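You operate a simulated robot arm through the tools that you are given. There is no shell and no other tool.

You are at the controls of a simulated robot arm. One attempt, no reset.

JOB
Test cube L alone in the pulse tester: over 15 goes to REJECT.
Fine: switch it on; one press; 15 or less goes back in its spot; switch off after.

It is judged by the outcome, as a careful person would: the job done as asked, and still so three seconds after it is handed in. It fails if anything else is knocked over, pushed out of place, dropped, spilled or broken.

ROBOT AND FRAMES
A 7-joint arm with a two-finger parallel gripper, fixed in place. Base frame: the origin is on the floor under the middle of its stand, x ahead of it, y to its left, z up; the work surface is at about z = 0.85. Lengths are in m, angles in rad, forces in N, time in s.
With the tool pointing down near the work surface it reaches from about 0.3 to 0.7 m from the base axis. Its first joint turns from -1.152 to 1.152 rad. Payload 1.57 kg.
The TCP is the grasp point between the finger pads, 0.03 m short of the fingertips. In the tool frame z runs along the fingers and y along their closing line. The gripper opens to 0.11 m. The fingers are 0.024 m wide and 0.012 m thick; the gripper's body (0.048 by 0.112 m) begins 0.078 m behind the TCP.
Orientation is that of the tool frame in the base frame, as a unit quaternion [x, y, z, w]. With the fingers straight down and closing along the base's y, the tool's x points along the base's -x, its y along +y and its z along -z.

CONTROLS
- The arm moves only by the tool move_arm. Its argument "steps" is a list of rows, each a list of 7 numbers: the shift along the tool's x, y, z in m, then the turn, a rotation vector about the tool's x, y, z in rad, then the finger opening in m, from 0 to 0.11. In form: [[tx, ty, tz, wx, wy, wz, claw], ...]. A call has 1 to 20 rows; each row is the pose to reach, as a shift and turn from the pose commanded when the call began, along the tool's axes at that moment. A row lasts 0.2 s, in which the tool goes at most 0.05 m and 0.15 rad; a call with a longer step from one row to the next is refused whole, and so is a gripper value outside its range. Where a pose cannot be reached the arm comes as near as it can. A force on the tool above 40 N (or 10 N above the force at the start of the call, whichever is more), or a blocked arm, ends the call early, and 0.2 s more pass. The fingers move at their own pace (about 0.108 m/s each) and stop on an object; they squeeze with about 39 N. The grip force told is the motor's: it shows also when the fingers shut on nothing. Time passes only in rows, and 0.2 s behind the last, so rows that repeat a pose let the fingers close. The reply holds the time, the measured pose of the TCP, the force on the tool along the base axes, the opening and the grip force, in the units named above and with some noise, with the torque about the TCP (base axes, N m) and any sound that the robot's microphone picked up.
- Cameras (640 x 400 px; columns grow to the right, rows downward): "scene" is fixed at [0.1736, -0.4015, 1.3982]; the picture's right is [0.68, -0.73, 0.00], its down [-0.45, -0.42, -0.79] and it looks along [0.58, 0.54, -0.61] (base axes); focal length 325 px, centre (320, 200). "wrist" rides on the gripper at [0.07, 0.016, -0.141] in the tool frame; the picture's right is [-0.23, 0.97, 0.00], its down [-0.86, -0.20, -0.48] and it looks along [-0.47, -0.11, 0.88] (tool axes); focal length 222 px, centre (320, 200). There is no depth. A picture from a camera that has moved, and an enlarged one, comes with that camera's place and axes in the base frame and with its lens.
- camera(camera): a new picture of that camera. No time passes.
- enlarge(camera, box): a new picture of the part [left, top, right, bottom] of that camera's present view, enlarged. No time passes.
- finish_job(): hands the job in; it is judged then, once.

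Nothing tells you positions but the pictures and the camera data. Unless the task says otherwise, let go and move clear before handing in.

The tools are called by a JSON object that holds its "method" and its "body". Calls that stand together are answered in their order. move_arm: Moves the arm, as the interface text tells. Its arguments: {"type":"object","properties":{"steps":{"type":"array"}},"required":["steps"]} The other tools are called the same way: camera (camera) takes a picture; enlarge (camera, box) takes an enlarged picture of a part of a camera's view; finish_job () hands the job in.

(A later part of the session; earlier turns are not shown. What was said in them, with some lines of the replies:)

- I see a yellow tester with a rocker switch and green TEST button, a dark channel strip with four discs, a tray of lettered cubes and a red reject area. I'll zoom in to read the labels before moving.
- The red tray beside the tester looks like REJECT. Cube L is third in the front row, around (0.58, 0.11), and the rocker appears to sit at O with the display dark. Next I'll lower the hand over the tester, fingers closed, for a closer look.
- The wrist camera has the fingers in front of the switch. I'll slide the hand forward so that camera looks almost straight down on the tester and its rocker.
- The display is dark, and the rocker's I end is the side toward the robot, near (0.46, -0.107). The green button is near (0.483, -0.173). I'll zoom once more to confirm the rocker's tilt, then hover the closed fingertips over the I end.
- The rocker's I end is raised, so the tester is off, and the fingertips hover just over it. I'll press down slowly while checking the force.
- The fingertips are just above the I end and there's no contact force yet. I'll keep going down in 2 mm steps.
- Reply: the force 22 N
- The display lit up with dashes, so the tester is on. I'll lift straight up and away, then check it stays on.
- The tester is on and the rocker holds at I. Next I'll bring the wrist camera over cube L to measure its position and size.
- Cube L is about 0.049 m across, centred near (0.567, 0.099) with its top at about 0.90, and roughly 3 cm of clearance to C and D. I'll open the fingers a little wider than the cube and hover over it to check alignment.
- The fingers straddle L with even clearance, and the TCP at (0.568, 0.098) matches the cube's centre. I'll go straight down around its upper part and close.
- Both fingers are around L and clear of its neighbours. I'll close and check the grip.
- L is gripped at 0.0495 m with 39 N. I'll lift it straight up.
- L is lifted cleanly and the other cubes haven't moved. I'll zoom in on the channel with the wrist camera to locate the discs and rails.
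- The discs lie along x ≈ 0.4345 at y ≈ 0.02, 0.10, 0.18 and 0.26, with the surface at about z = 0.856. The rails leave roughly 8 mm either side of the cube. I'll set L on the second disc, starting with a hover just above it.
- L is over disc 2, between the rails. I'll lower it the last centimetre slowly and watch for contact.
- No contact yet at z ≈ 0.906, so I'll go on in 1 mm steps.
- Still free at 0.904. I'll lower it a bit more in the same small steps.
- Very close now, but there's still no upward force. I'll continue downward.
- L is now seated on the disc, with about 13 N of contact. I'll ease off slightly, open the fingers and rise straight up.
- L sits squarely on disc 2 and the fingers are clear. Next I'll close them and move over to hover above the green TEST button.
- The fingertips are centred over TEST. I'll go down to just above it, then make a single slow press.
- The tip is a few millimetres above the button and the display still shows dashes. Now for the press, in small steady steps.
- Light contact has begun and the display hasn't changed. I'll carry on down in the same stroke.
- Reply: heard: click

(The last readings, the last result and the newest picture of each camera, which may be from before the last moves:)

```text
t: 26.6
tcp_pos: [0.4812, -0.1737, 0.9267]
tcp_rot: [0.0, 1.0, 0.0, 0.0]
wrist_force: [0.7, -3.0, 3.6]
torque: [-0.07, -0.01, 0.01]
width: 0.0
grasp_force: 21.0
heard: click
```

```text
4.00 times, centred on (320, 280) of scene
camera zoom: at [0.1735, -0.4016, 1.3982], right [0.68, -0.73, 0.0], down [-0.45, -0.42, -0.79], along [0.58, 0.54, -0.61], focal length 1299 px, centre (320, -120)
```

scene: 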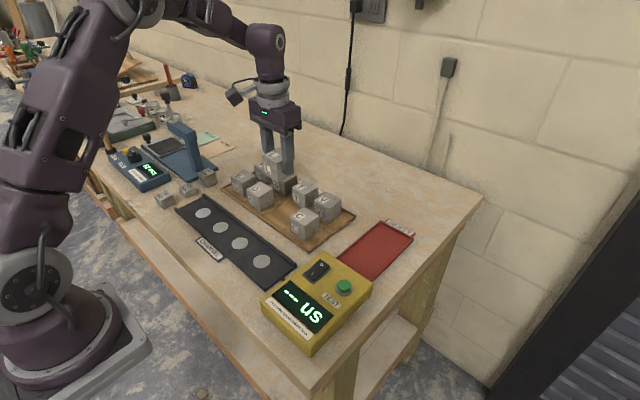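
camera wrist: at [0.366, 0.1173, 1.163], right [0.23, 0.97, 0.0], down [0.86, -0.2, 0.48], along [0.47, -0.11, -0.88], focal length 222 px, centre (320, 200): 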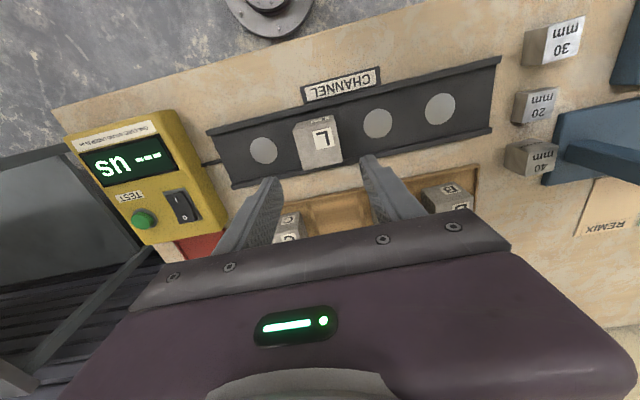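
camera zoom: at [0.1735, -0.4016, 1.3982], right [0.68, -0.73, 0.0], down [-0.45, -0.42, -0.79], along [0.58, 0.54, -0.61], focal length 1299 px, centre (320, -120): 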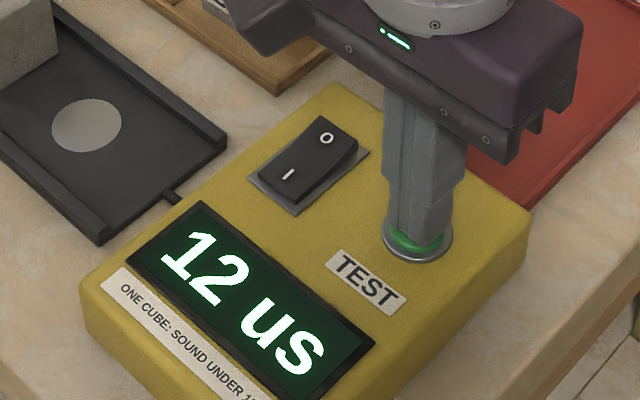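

A click was heard and the display reads 12 us. I'll release straight up and confirm the reading holds.

{"method": "move_arm", "body": {"steps": [[0, 0, -0.01, 0, 0, 0, 0.0], [0, 0, -0.04, 0, 0, 0, 0.0], [0, 0, -0.08, 0, 0, 0, 0.0], [0, 0, -0.09, 0, 0, 0, 0.0]]}}

{"method": "enlarge", "body": {"camera": "scene", "box": [250, 230, 400, 350]}}

{"method": "enlarge", "body": {"camera": "scene", "box": [170, 160, 310, 300]}}

{"method": "camera", "body": {"camera": "wrist"}}

```text
t: 27.6
tcp_pos: [0.4829, -0.1751, 1.0182]
tcp_rot: [0.001, 1.0, 0.0, 0.0]
wrist_force: [1.1, 0.3, -0.2]
torque: [-0.01, -0.03, 0.04]
width: 0.0
grasp_force: 21.3
```

```text
3.33 times, centred on (325, 290) of scene
camera zoom: at [0.1736, -0.4015, 1.3982], right [0.68, -0.73, 0.0], down [-0.45, -0.42, -0.79], along [0.58, 0.54, -0.61], focal length 1083 px, centre (303, -100)
```

zoom: 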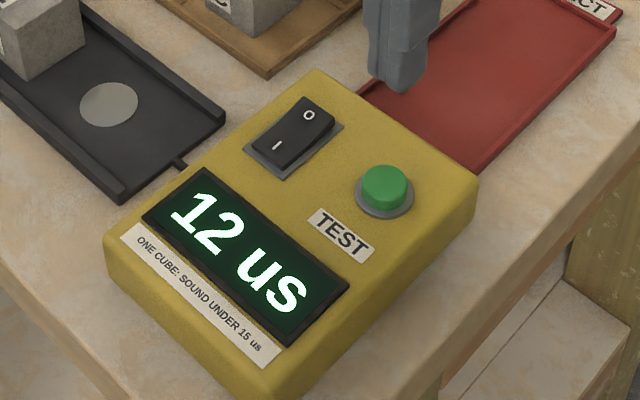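

```text
2.86 times, centred on (240, 230) of scene
camera zoom: at [0.1736, -0.4015, 1.3982], right [0.68, -0.73, 0.0], down [-0.45, -0.42, -0.79], along [0.58, 0.54, -0.61], focal length 928 px, centre (549, 114)
```

zoom: 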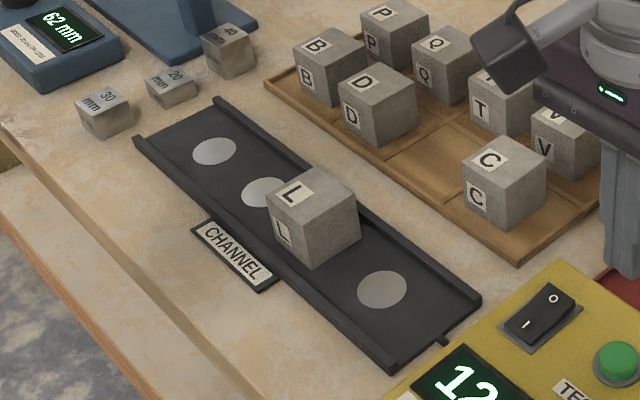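

```text
taken
camera wrist: at [0.4135, -0.1584, 1.1582], right [0.23, 0.97, 0.0], down [0.86, -0.2, 0.48], along [0.47, -0.11, -0.88], focal length 222 px, centre (320, 200)
```

wrist: 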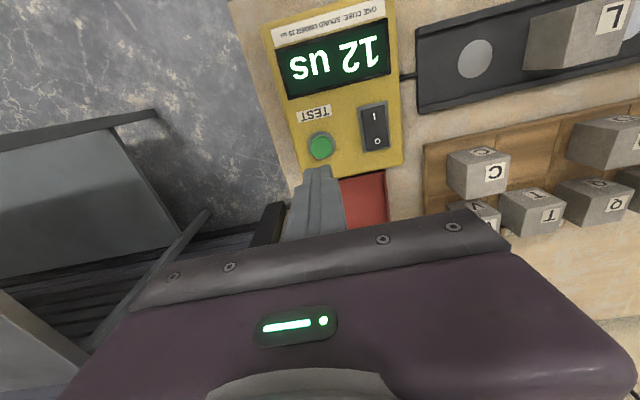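

The reading holds at 12 us, under the limit of 15, so L goes back to its own cell. I'll return over L in the channel with the fingers opening.

{"method": "move_arm", "body": {"steps": [[0.007, 0.04, 0, 0, 0, 0, 0.0], [0.014, 0.08, 0, 0, 0, 0, 0.0], [0.021, 0.12, 0, 0, 0, 0, 0.02], [0.028, 0.16, 0, 0, 0, 0, 0.04], [0.035, 0.2, 0, 0, 0, 0, 0.066], [0.042, 0.24, 0, 0, 0, 0, 0.066], [0.0475, 0.2744, 0, 0, 0, 0, 0.066], [0.0475, 0.2744, 0.03, 0, 0, 0, 0.066], [0.0475, 0.2744, 0.05, 0, 0, 0, 0.066], [0.0475, 0.2744, 0.05, 0, 0, 0, 0.066]]}}

{"method": "camera", "body": {"camera": "wrist"}}

{"method": "enlarge", "body": {"camera": "wrist", "box": [240, 100, 400, 220]}}

```text
t: 29.8
tcp_pos: [0.4348, 0.1021, 0.9684]
tcp_rot: [0.0, 1.0, 0.0, 0.0]
wrist_force: [0.0, -0.4, 0.4]
torque: [0.02, 0.02, 0.02]
width: 0.066
grasp_force: 0.0
```

```text
taken
camera wrist: at [0.3644, 0.1182, 1.1081], right [0.23, 0.97, 0.0], down [0.86, -0.2, 0.48], along [0.47, -0.11, -0.88], focal length 222 px, centre (320, 200)
```

wrist: 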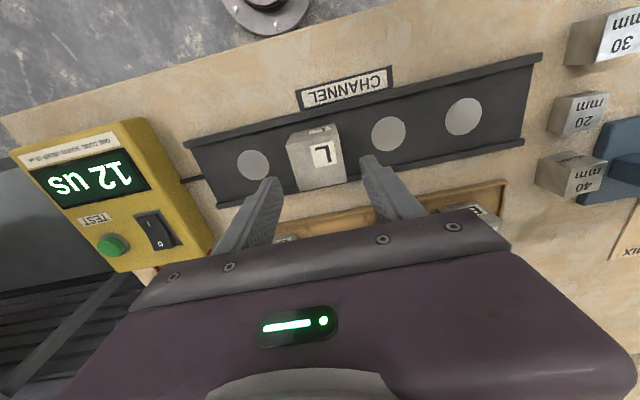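

```text
3.33 times, centred on (320, 160) of wrist
camera zoom: at [0.3644, 0.1182, 1.1081], right [0.23, 0.97, 0.0], down [0.86, -0.2, 0.48], along [0.47, -0.11, -0.88], focal length 740 px, centre (320, 333)
```

zoom: 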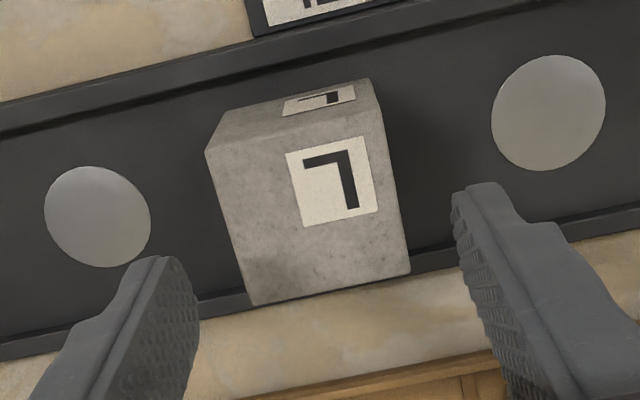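

The fingers straddle L with a 2 mm offset in y, which I'll correct on the way down. Then I'll close on it.

{"method": "move_arm", "body": {"steps": [[-0.001, -0.0022, 0.02, 0, 0, 0, 0.066], [-0.001, -0.0022, 0.04, 0, 0, 0, 0.066], [-0.001, -0.0022, 0.055, 0, 0, 0, 0.066], [-0.001, -0.0022, 0.067, 0, 0, 0, 0.066], [-0.001, -0.0022, 0.067, 0, 0, 0, 0.066]]}}

{"method": "move_arm", "body": {"steps": [[0, 0, 0, 0, 0, 0, 0.04], [0, 0, 0, 0, 0, 0, 0.03], [0, 0, 0, 0, 0, 0, 0.03]]}}

{"method": "camera", "body": {"camera": "wrist"}}

```text
t: 31.0
tcp_pos: [0.4363, 0.0976, 0.9]
tcp_rot: [0.0, 1.0, 0.0, -0.001]
wrist_force: [0.6, -0.3, 0.0]
torque: [0.02, 0.0, -0.01]
width: 0.0659
grasp_force: 0.0
```

```text
t: 31.8
tcp_pos: [0.4369, 0.0978, 0.9001]
tcp_rot: [-0.001, 1.0, 0.0, 0.0]
wrist_force: [-0.6, -0.1, 0.0]
torque: [-0.01, -0.05, 0.01]
width: 0.0496
grasp_force: 39.5
```

```text
taken
camera wrist: at [0.3663, 0.1151, 1.0409], right [0.23, 0.97, 0.0], down [0.86, -0.2, 0.48], along [0.47, -0.11, -0.88], focal length 222 px, centre (320, 200)
```

wrist: 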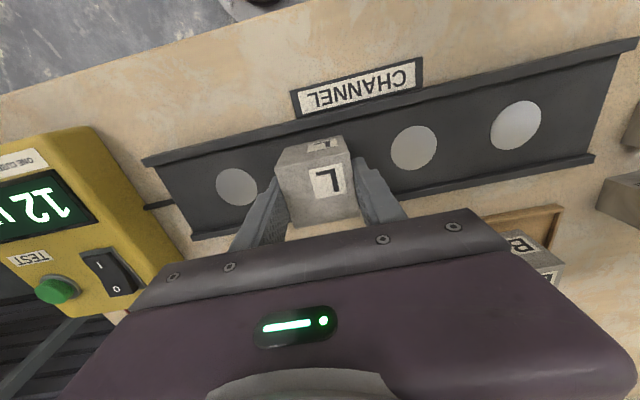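

L is gripped again. I'll lift it, carry it back over its empty cell and stop above to check alignment.

{"method": "move_arm", "body": {"steps": [[0, 0, -0.01, 0, 0, 0, 0.03], [0, 0, -0.04, 0, 0, 0, 0.03], [0, 0, -0.08, 0, 0, 0, 0.03], [0, 0, -0.12, 0, 0, 0, 0.03], [-0.03, 0, -0.13, 0, 0, 0, 0.03], [-0.065, 0, -0.13, 0, 0, 0, 0.03], [-0.1, 0, -0.13, 0, 0, 0, 0.03], [-0.1327, -0.0007, -0.13, 0, 0, 0, 0.03], [-0.1327, -0.0007, -0.13, 0, 0, 0, 0.03]]}}

{"method": "camera", "body": {"camera": "wrist"}}

{"method": "enlarge", "body": {"camera": "scene", "box": [220, 130, 370, 250]}}

```text
t: 33.8
tcp_pos: [0.5698, 0.097, 1.0308]
tcp_rot: [0.0, 1.0, 0.0, 0.0]
wrist_force: [-0.7, -0.3, -3.0]
torque: [-0.05, 0.01, -0.01]
width: 0.0497
grasp_force: 39.0
```

```text
taken
camera wrist: at [0.5, 0.1144, 1.1708], right [0.23, 0.97, 0.0], down [0.86, -0.2, 0.48], along [0.47, -0.11, -0.88], focal length 222 px, centre (320, 200)
```

wrist: 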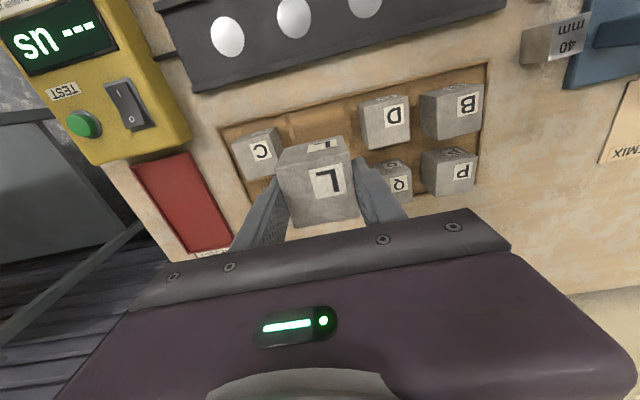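

```text
3.33 times, centred on (295, 190) of scene
camera zoom: at [0.1737, -0.4015, 1.3982], right [0.68, -0.73, 0.0], down [-0.45, -0.42, -0.79], along [0.58, 0.54, -0.61], focal length 1083 px, centre (403, 233)
```

zoom: 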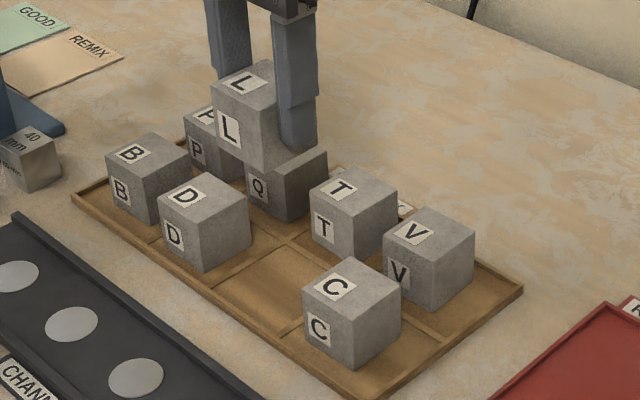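

L hangs over its empty cell at (0.5675, 0.098). I'll lower it between C and D, slowing at the end.

{"method": "move_arm", "body": {"steps": [[0, 0, 0.04, 0, 0, 0, 0.03], [0, 0, 0.07, 0, 0, 0, 0.03], [0, 0, 0.095, 0, 0, 0, 0.03], [0, 0, 0.112, 0, 0, 0, 0.03], [0, 0, 0.122, 0, 0, 0, 0.03], [0, 0, 0.126, 0, 0, 0, 0.03], [0, 0, 0.126, 0, 0, 0, 0.03]]}}

{"method": "enlarge", "body": {"camera": "scene", "box": [220, 150, 370, 250]}}

{"method": "camera", "body": {"camera": "wrist"}}

```text
t: 35.4
tcp_pos: [0.5701, 0.0961, 0.9029]
tcp_rot: [0.0, 1.0, 0.0, 0.0]
wrist_force: [0.2, -0.7, -2.3]
torque: [0.0, 0.0, -0.03]
width: 0.0497
grasp_force: 38.7
```

```text
4.00 times, centred on (295, 200) of scene
camera zoom: at [0.1736, -0.4015, 1.3982], right [0.68, -0.73, 0.0], down [-0.45, -0.42, -0.79], along [0.58, 0.54, -0.61], focal length 1299 px, centre (420, 200)
```

zoom: 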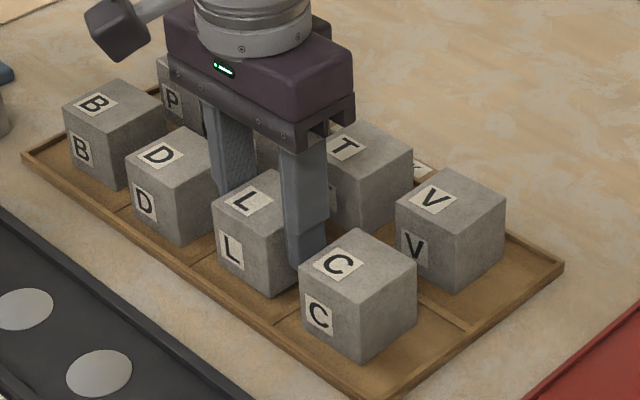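

```text
taken
camera wrist: at [0.4994, 0.1135, 1.0441], right [0.23, 0.97, 0.0], down [0.86, -0.2, 0.48], along [0.47, -0.11, -0.88], focal length 222 px, centre (320, 200)
```

wrist: 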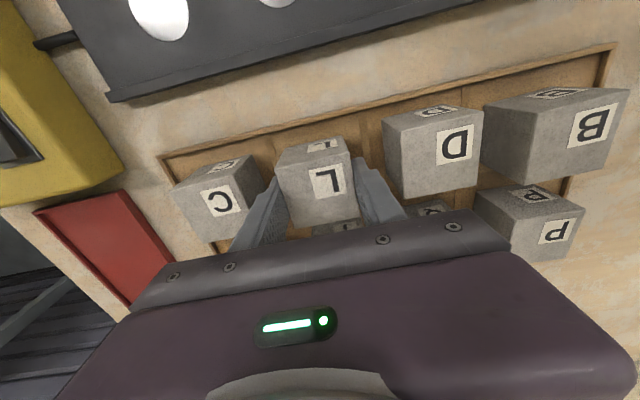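

Clear of the neighbours and a few millimetres above the tray floor. I'll take the last steps slowly until it touches.

{"method": "move_arm", "body": {"steps": [[0, 0, 0.001, 0, 0, 0, 0.03], [0, 0, 0.002, 0, 0, 0, 0.03], [0, 0, 0.003, 0, 0, 0, 0.03], [0, 0, 0.003, 0, 0, 0, 0.03]]}}

```text
t: 36.4
tcp_pos: [0.5683, 0.0969, 0.9014]
tcp_rot: [0.0, 1.0, 0.0, 0.001]
wrist_force: [-1.0, 0.5, -2.4]
torque: [0.02, 0.0, -0.04]
width: 0.0496
grasp_force: 39.1
```

Still hanging free at about 0.901, so I'll continue.

{"method": "move_arm", "body": {"steps": [[0, 0, 0.001, 0, 0, 0, 0.03], [0, 0, 0.002, 0, 0, 0, 0.03], [0, 0, 0.003, 0, 0, 0, 0.03], [0, 0, 0.003, 0, 0, 0, 0.03]]}}

```text
t: 37.4
tcp_pos: [0.5697, 0.097, 0.8995]
tcp_rot: [0.0, 1.0, 0.0, 0.001]
wrist_force: [-3.1, -2.5, 21.9]
torque: [-0.09, 0.78, 0.03]
width: 0.0497
grasp_force: 39.2
```

L has touched down, with about 24 N of contact. I'll back off a touch to relieve it, open and rise straight up.

{"method": "move_arm", "body": {"steps": [[0, 0, -0.001, 0, 0, 0, 0.03], [0, 0, -0.002, 0, 0, 0, 0.03]]}}

```text
t: 38.0
tcp_pos: [0.5697, 0.0973, 0.9002]
tcp_rot: [0.0, 1.0, 0.0, -0.001]
wrist_force: [-2.0, -2.1, 1.8]
torque: [-0.03, -0.04, 0.03]
width: 0.0497
grasp_force: 39.2
```

{"method": "move_arm", "body": {"steps": [[0, 0, 0, 0, 0, 0, 0.064], [0, 0, 0, 0, 0, 0, 0.064], [0, 0, 0, 0, 0, 0, 0.064]]}}

{"method": "camera", "body": {"camera": "wrist"}}

{"method": "enlarge", "body": {"camera": "scene", "box": [220, 150, 370, 250]}}

```text
t: 38.8
tcp_pos: [0.5688, 0.0962, 0.8998]
tcp_rot: [0.0, 1.0, 0.0, 0.0]
wrist_force: [-0.5, -0.8, -0.3]
torque: [-0.04, -0.02, 0.0]
width: 0.0642
grasp_force: 0.1
```

```text
taken
camera wrist: at [0.499, 0.1132, 1.0405], right [0.23, 0.97, 0.0], down [0.86, -0.2, 0.48], along [0.47, -0.11, -0.88], focal length 222 px, centre (320, 200)
```

wrist: 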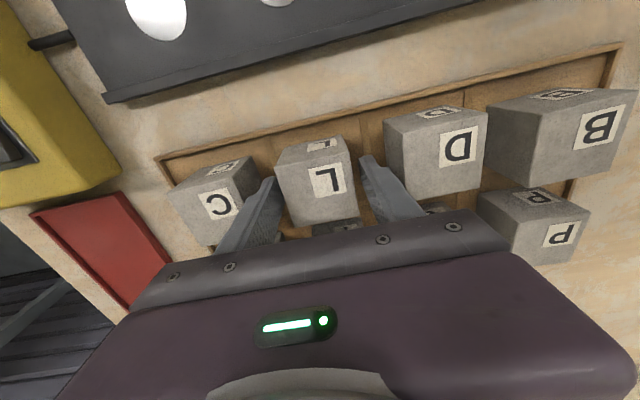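

```text
4.00 times, centred on (295, 200) of scene
camera zoom: at [0.1736, -0.4015, 1.3982], right [0.68, -0.73, 0.0], down [-0.45, -0.42, -0.79], along [0.58, 0.54, -0.61], focal length 1299 px, centre (420, 200)
```

zoom: 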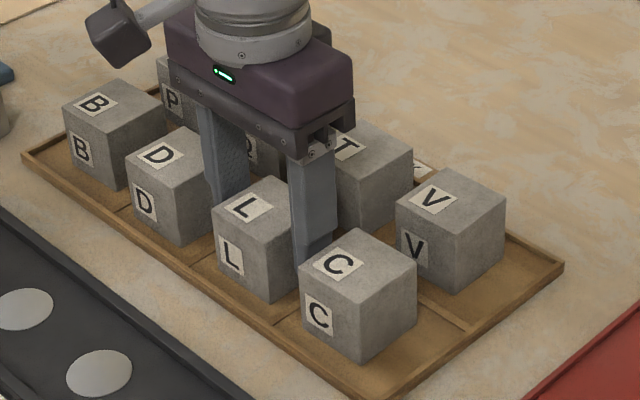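

L is seated back in its cell and the fingers are open on both sides. I'll rise straight up and check.

{"method": "move_arm", "body": {"steps": [[0, 0, -0.015, 0, 0, 0, 0.064], [0, 0, -0.04, 0, 0, 0, 0.064], [0, 0, -0.08, 0, 0, 0, 0.064], [0, 0, -0.12, 0, 0, 0, 0.064], [0, 0, -0.12, 0, 0, 0, 0.064]]}}

{"method": "camera", "body": {"camera": "scene"}}

{"method": "enlarge", "body": {"camera": "scene", "box": [220, 150, 370, 250]}}

{"method": "camera", "body": {"camera": "wrist"}}

```text
t: 40.0
tcp_pos: [0.5676, 0.0966, 1.0204]
tcp_rot: [0.001, 1.0, 0.0, 0.0]
wrist_force: [0.3, 0.6, -0.9]
torque: [0.01, -0.01, -0.02]
width: 0.0643
grasp_force: 0.1
```

```text
taken
```

scene: 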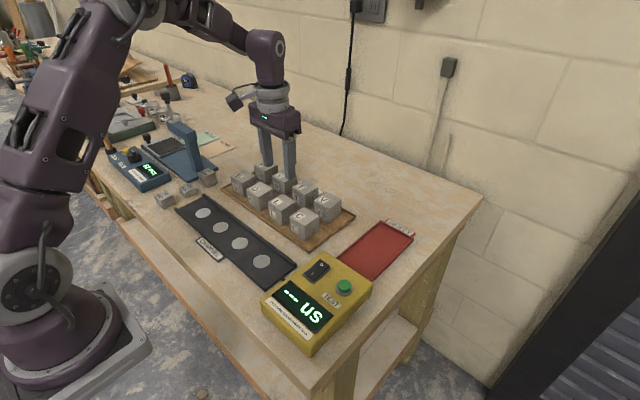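

```text
4.00 times, centred on (295, 200) of scene
camera zoom: at [0.1736, -0.4015, 1.3982], right [0.68, -0.73, 0.0], down [-0.45, -0.42, -0.79], along [0.58, 0.54, -0.61], focal length 1299 px, centre (420, 200)
```

zoom: 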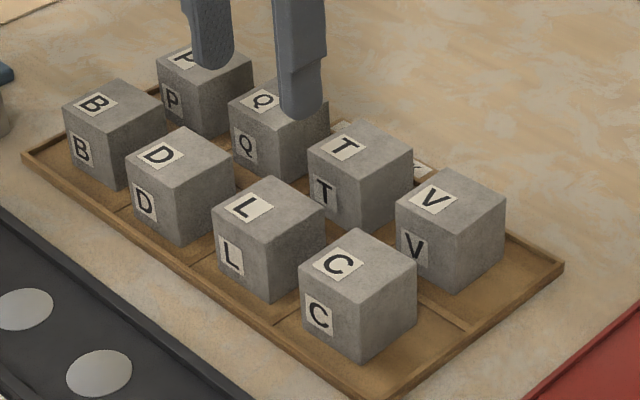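

```text
taken
camera wrist: at [0.4976, 0.1134, 1.1613], right [0.23, 0.97, 0.0], down [0.86, -0.2, 0.48], along [0.47, -0.11, -0.88], focal length 222 px, centre (320, 200)
```

wrist: 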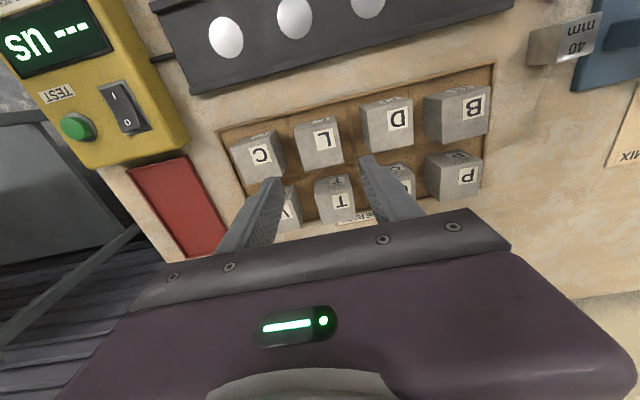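

L is back within about a millimetre of where it started, and nothing else has moved. Last step is switching off, so I'll close the fingers and hover over the rocker's O end near (0.494, -0.108).

{"method": "move_arm", "body": {"steps": [[0.012, -0.035, 0, 0, 0, 0, 0.04], [0.025, -0.07, 0, 0, 0, 0, 0.0], [0.038, -0.105, 0, 0, 0, 0, 0.0], [0.05, -0.14, 0, 0, 0, 0, 0.0], [0.062, -0.175, 0, 0, 0, 0, 0.0], [0.0736, -0.2054, 0.005, 0, 0, 0, 0.0], [0.0736, -0.2054, 0.035, 0, 0, 0, 0.0], [0.0736, -0.2054, 0.055, 0, 0, 0, 0.0], [0.0736, -0.2054, 0.055, 0, 0, 0, 0.0]]}}

{"method": "enlarge", "body": {"camera": "scene", "box": [260, 220, 380, 300]}}

{"method": "enlarge", "body": {"camera": "wrist", "box": [240, 80, 400, 200]}}

```text
t: 42.0
tcp_pos: [0.4956, -0.1094, 0.9652]
tcp_rot: [0.0, 1.0, 0.0, 0.0]
wrist_force: [-0.3, 0.6, -0.1]
torque: [-0.01, 0.02, -0.02]
width: 0.0
grasp_force: 21.2
```

```text
5.00 times, centred on (320, 260) of scene
camera zoom: at [0.1736, -0.4015, 1.3982], right [0.68, -0.73, 0.0], down [-0.45, -0.42, -0.79], along [0.58, 0.54, -0.61], focal length 1624 px, centre (320, -100)
```

zoom: 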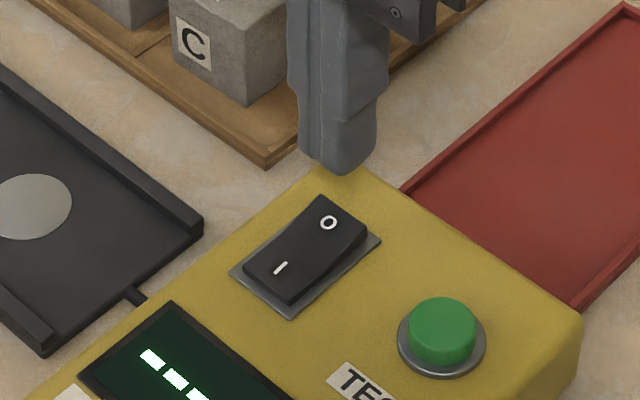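

```text
3.33 times, centred on (320, 140) of wrist
camera zoom: at [0.4248, -0.0917, 1.1057], right [0.23, 0.97, 0.0], down [0.85, -0.2, 0.48], along [0.47, -0.11, -0.88], focal length 740 px, centre (320, 400)
```

zoom: 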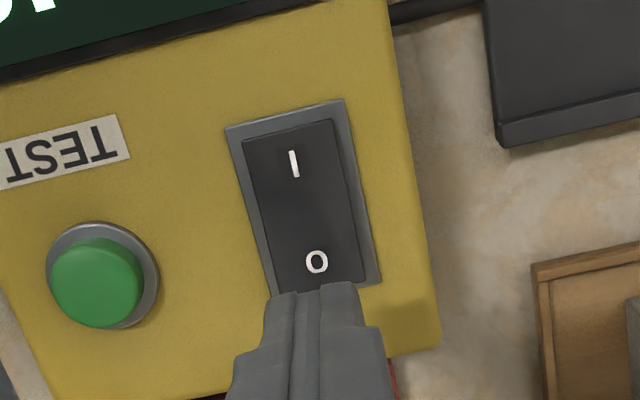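

The fingertips line up with the O end. I'll press down in the same slow way as before.

{"method": "move_arm", "body": {"steps": [[0, 0, 0.012, 0, 0, 0, 0.0], [0, 0, 0.022, 0, 0, 0, 0.0], [0, 0, 0.027, 0, 0, 0, 0.0], [0, 0, 0.03, 0, 0, 0, 0.0], [0, 0, 0.032, 0, 0, 0, 0.0]]}}

{"method": "enlarge", "body": {"camera": "scene", "box": [260, 220, 380, 300]}}

```text
t: 43.2
tcp_pos: [0.4963, -0.1077, 0.9318]
tcp_rot: [0.001, 1.0, 0.0, -0.001]
wrist_force: [0.4, 0.2, 0.0]
torque: [-0.01, 0.0, 0.02]
width: 0.0
grasp_force: 21.2
```

```text
5.00 times, centred on (320, 260) of scene
camera zoom: at [0.1736, -0.4015, 1.3982], right [0.68, -0.73, 0.0], down [-0.45, -0.42, -0.79], along [0.58, 0.54, -0.61], focal length 1624 px, centre (320, -100)
```

zoom: 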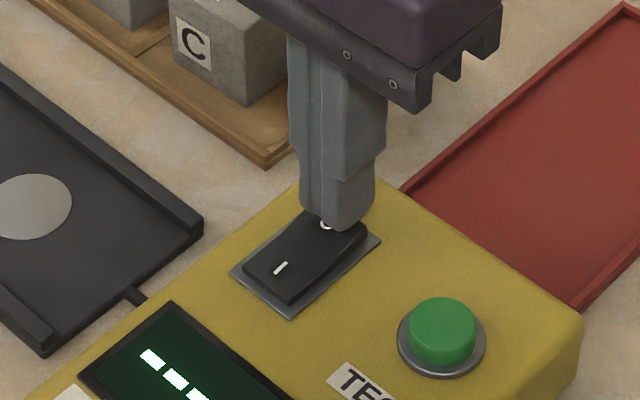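

Just above the O end with no contact yet. I'll continue down, shifted 1.5 mm toward the rocker's middle.

{"method": "move_arm", "body": {"steps": [[0.0015, 0, 0.001, 0, 0, 0, 0.0], [0.0015, 0, 0.003, 0, 0, 0, 0.0], [0.0015, 0, 0.005, 0, 0, 0, 0.0]]}}

{"method": "enlarge", "body": {"camera": "scene", "box": [260, 220, 380, 300]}}

```text
t: 44.0
tcp_pos: [0.494, -0.1087, 0.9278]
tcp_rot: [0.0, 1.0, 0.0, 0.0]
wrist_force: [0.1, -0.3, -0.5]
torque: [-0.03, -0.01, -0.01]
width: 0.0001
grasp_force: 21.4
```

```text
5.00 times, centred on (320, 260) of scene
camera zoom: at [0.1736, -0.4015, 1.3982], right [0.68, -0.73, 0.0], down [-0.45, -0.42, -0.79], along [0.58, 0.54, -0.61], focal length 1624 px, centre (320, -100)
```

zoom: 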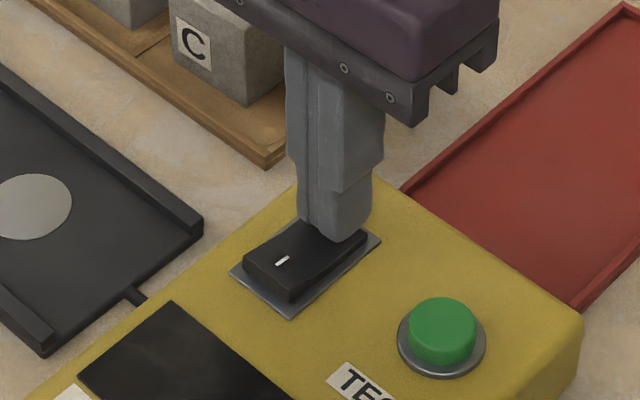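

The display has gone dark and the rocker has flipped to O, so the tester is off. I'll lift straight up and clear, then check the whole scene.

{"method": "move_arm", "body": {"steps": [[0, 0, -0.01, 0, 0, 0, 0.0], [0, 0, -0.04, 0, 0, 0, 0.0], [0, 0, -0.08, 0, 0, 0, 0.0], [0, 0, -0.12, 0, 0, 0, 0.0], [0.04, 0, -0.15, 0, 0, 0, 0.0], [0.08, 0, -0.18, 0, 0, 0, 0.0], [0.1, 0, -0.2, 0, 0, 0, 0.0], [0.1, 0, -0.2, 0, 0, 0, 0.0]]}}

{"method": "camera", "body": {"camera": "scene"}}

{"method": "enlarge", "body": {"camera": "scene", "box": [250, 240, 400, 360]}}

{"method": "enlarge", "body": {"camera": "scene", "box": [220, 150, 370, 250]}}

{"method": "camera", "body": {"camera": "wrist"}}

```text
t: 45.8
tcp_pos: [0.3948, -0.1108, 1.1275]
tcp_rot: [0.001, 1.0, -0.001, 0.0]
wrist_force: [0.8, -0.4, -0.4]
torque: [0.0, 0.02, 0.01]
width: 0.0002
grasp_force: 21.5
```

```text
taken
```

scene: 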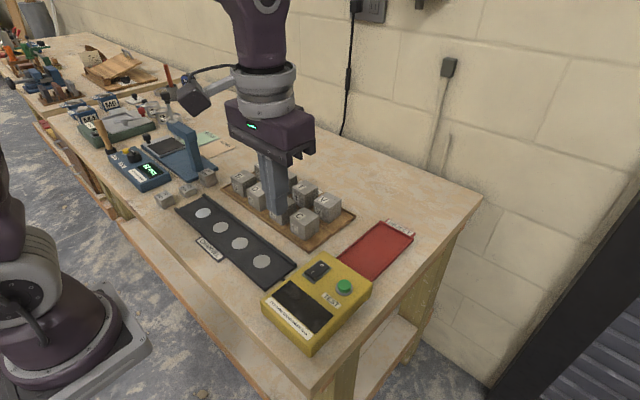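

```text
3.33 times, centred on (325, 300) of scene
camera zoom: at [0.1736, -0.4015, 1.3982], right [0.68, -0.73, 0.0], down [-0.45, -0.42, -0.79], along [0.58, 0.54, -0.61], focal length 1083 px, centre (303, -133)
```

zoom: 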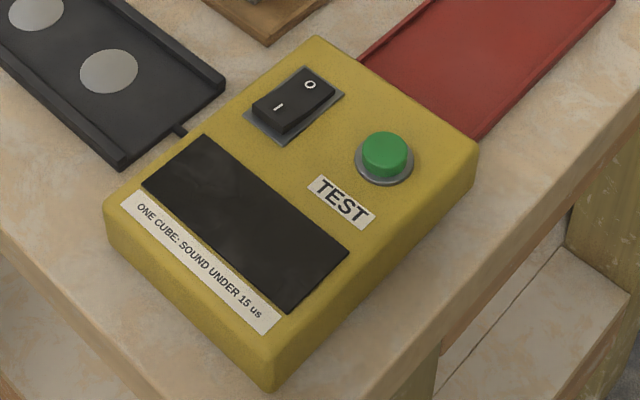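

```text
4.00 times, centred on (295, 200) of scene
camera zoom: at [0.1736, -0.4015, 1.3982], right [0.68, -0.73, 0.0], down [-0.45, -0.42, -0.79], along [0.58, 0.54, -0.61], focal length 1299 px, centre (420, 200)
```

zoom: 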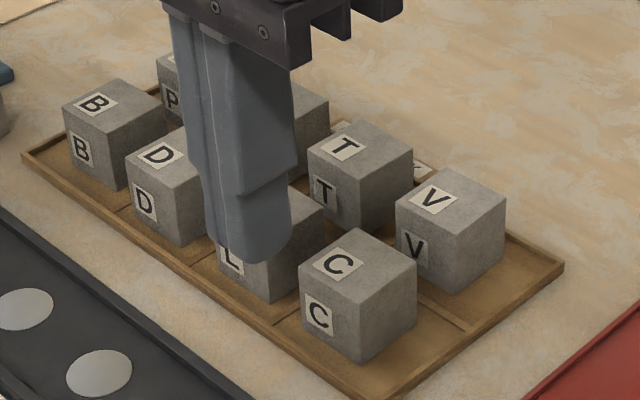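

```text
taken
camera wrist: at [0.3242, -0.0937, 1.2684], right [0.23, 0.97, 0.0], down [0.86, -0.2, 0.48], along [0.47, -0.11, -0.88], focal length 222 px, centre (320, 200)
```

wrist: 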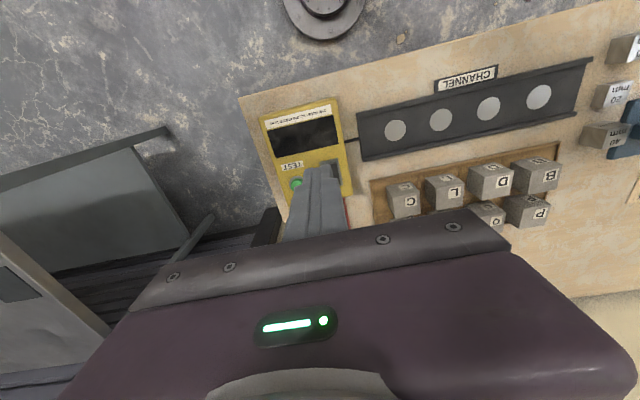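

The tester is off with its display dark and rocker at O, the channel is empty, and L is back in its cell with every other cube in place. The arm is clear and empty-handed, so I'm handing the job in.

{"method": "finish_job", "body": {}}

```text
The job is handed in.
```

Cube L read 12 us, within the limit of 15, so I put it back in its own cell in the tray rather than in REJECT.

I switched the tester on, set L alone on the second disc of the channel, and pressed TEST once. After returning L, I switched the tester off. The final pictures show its display dark, the channel empty, and the other cubes where they started. The arm was clear and holding nothing when I handed the job in.
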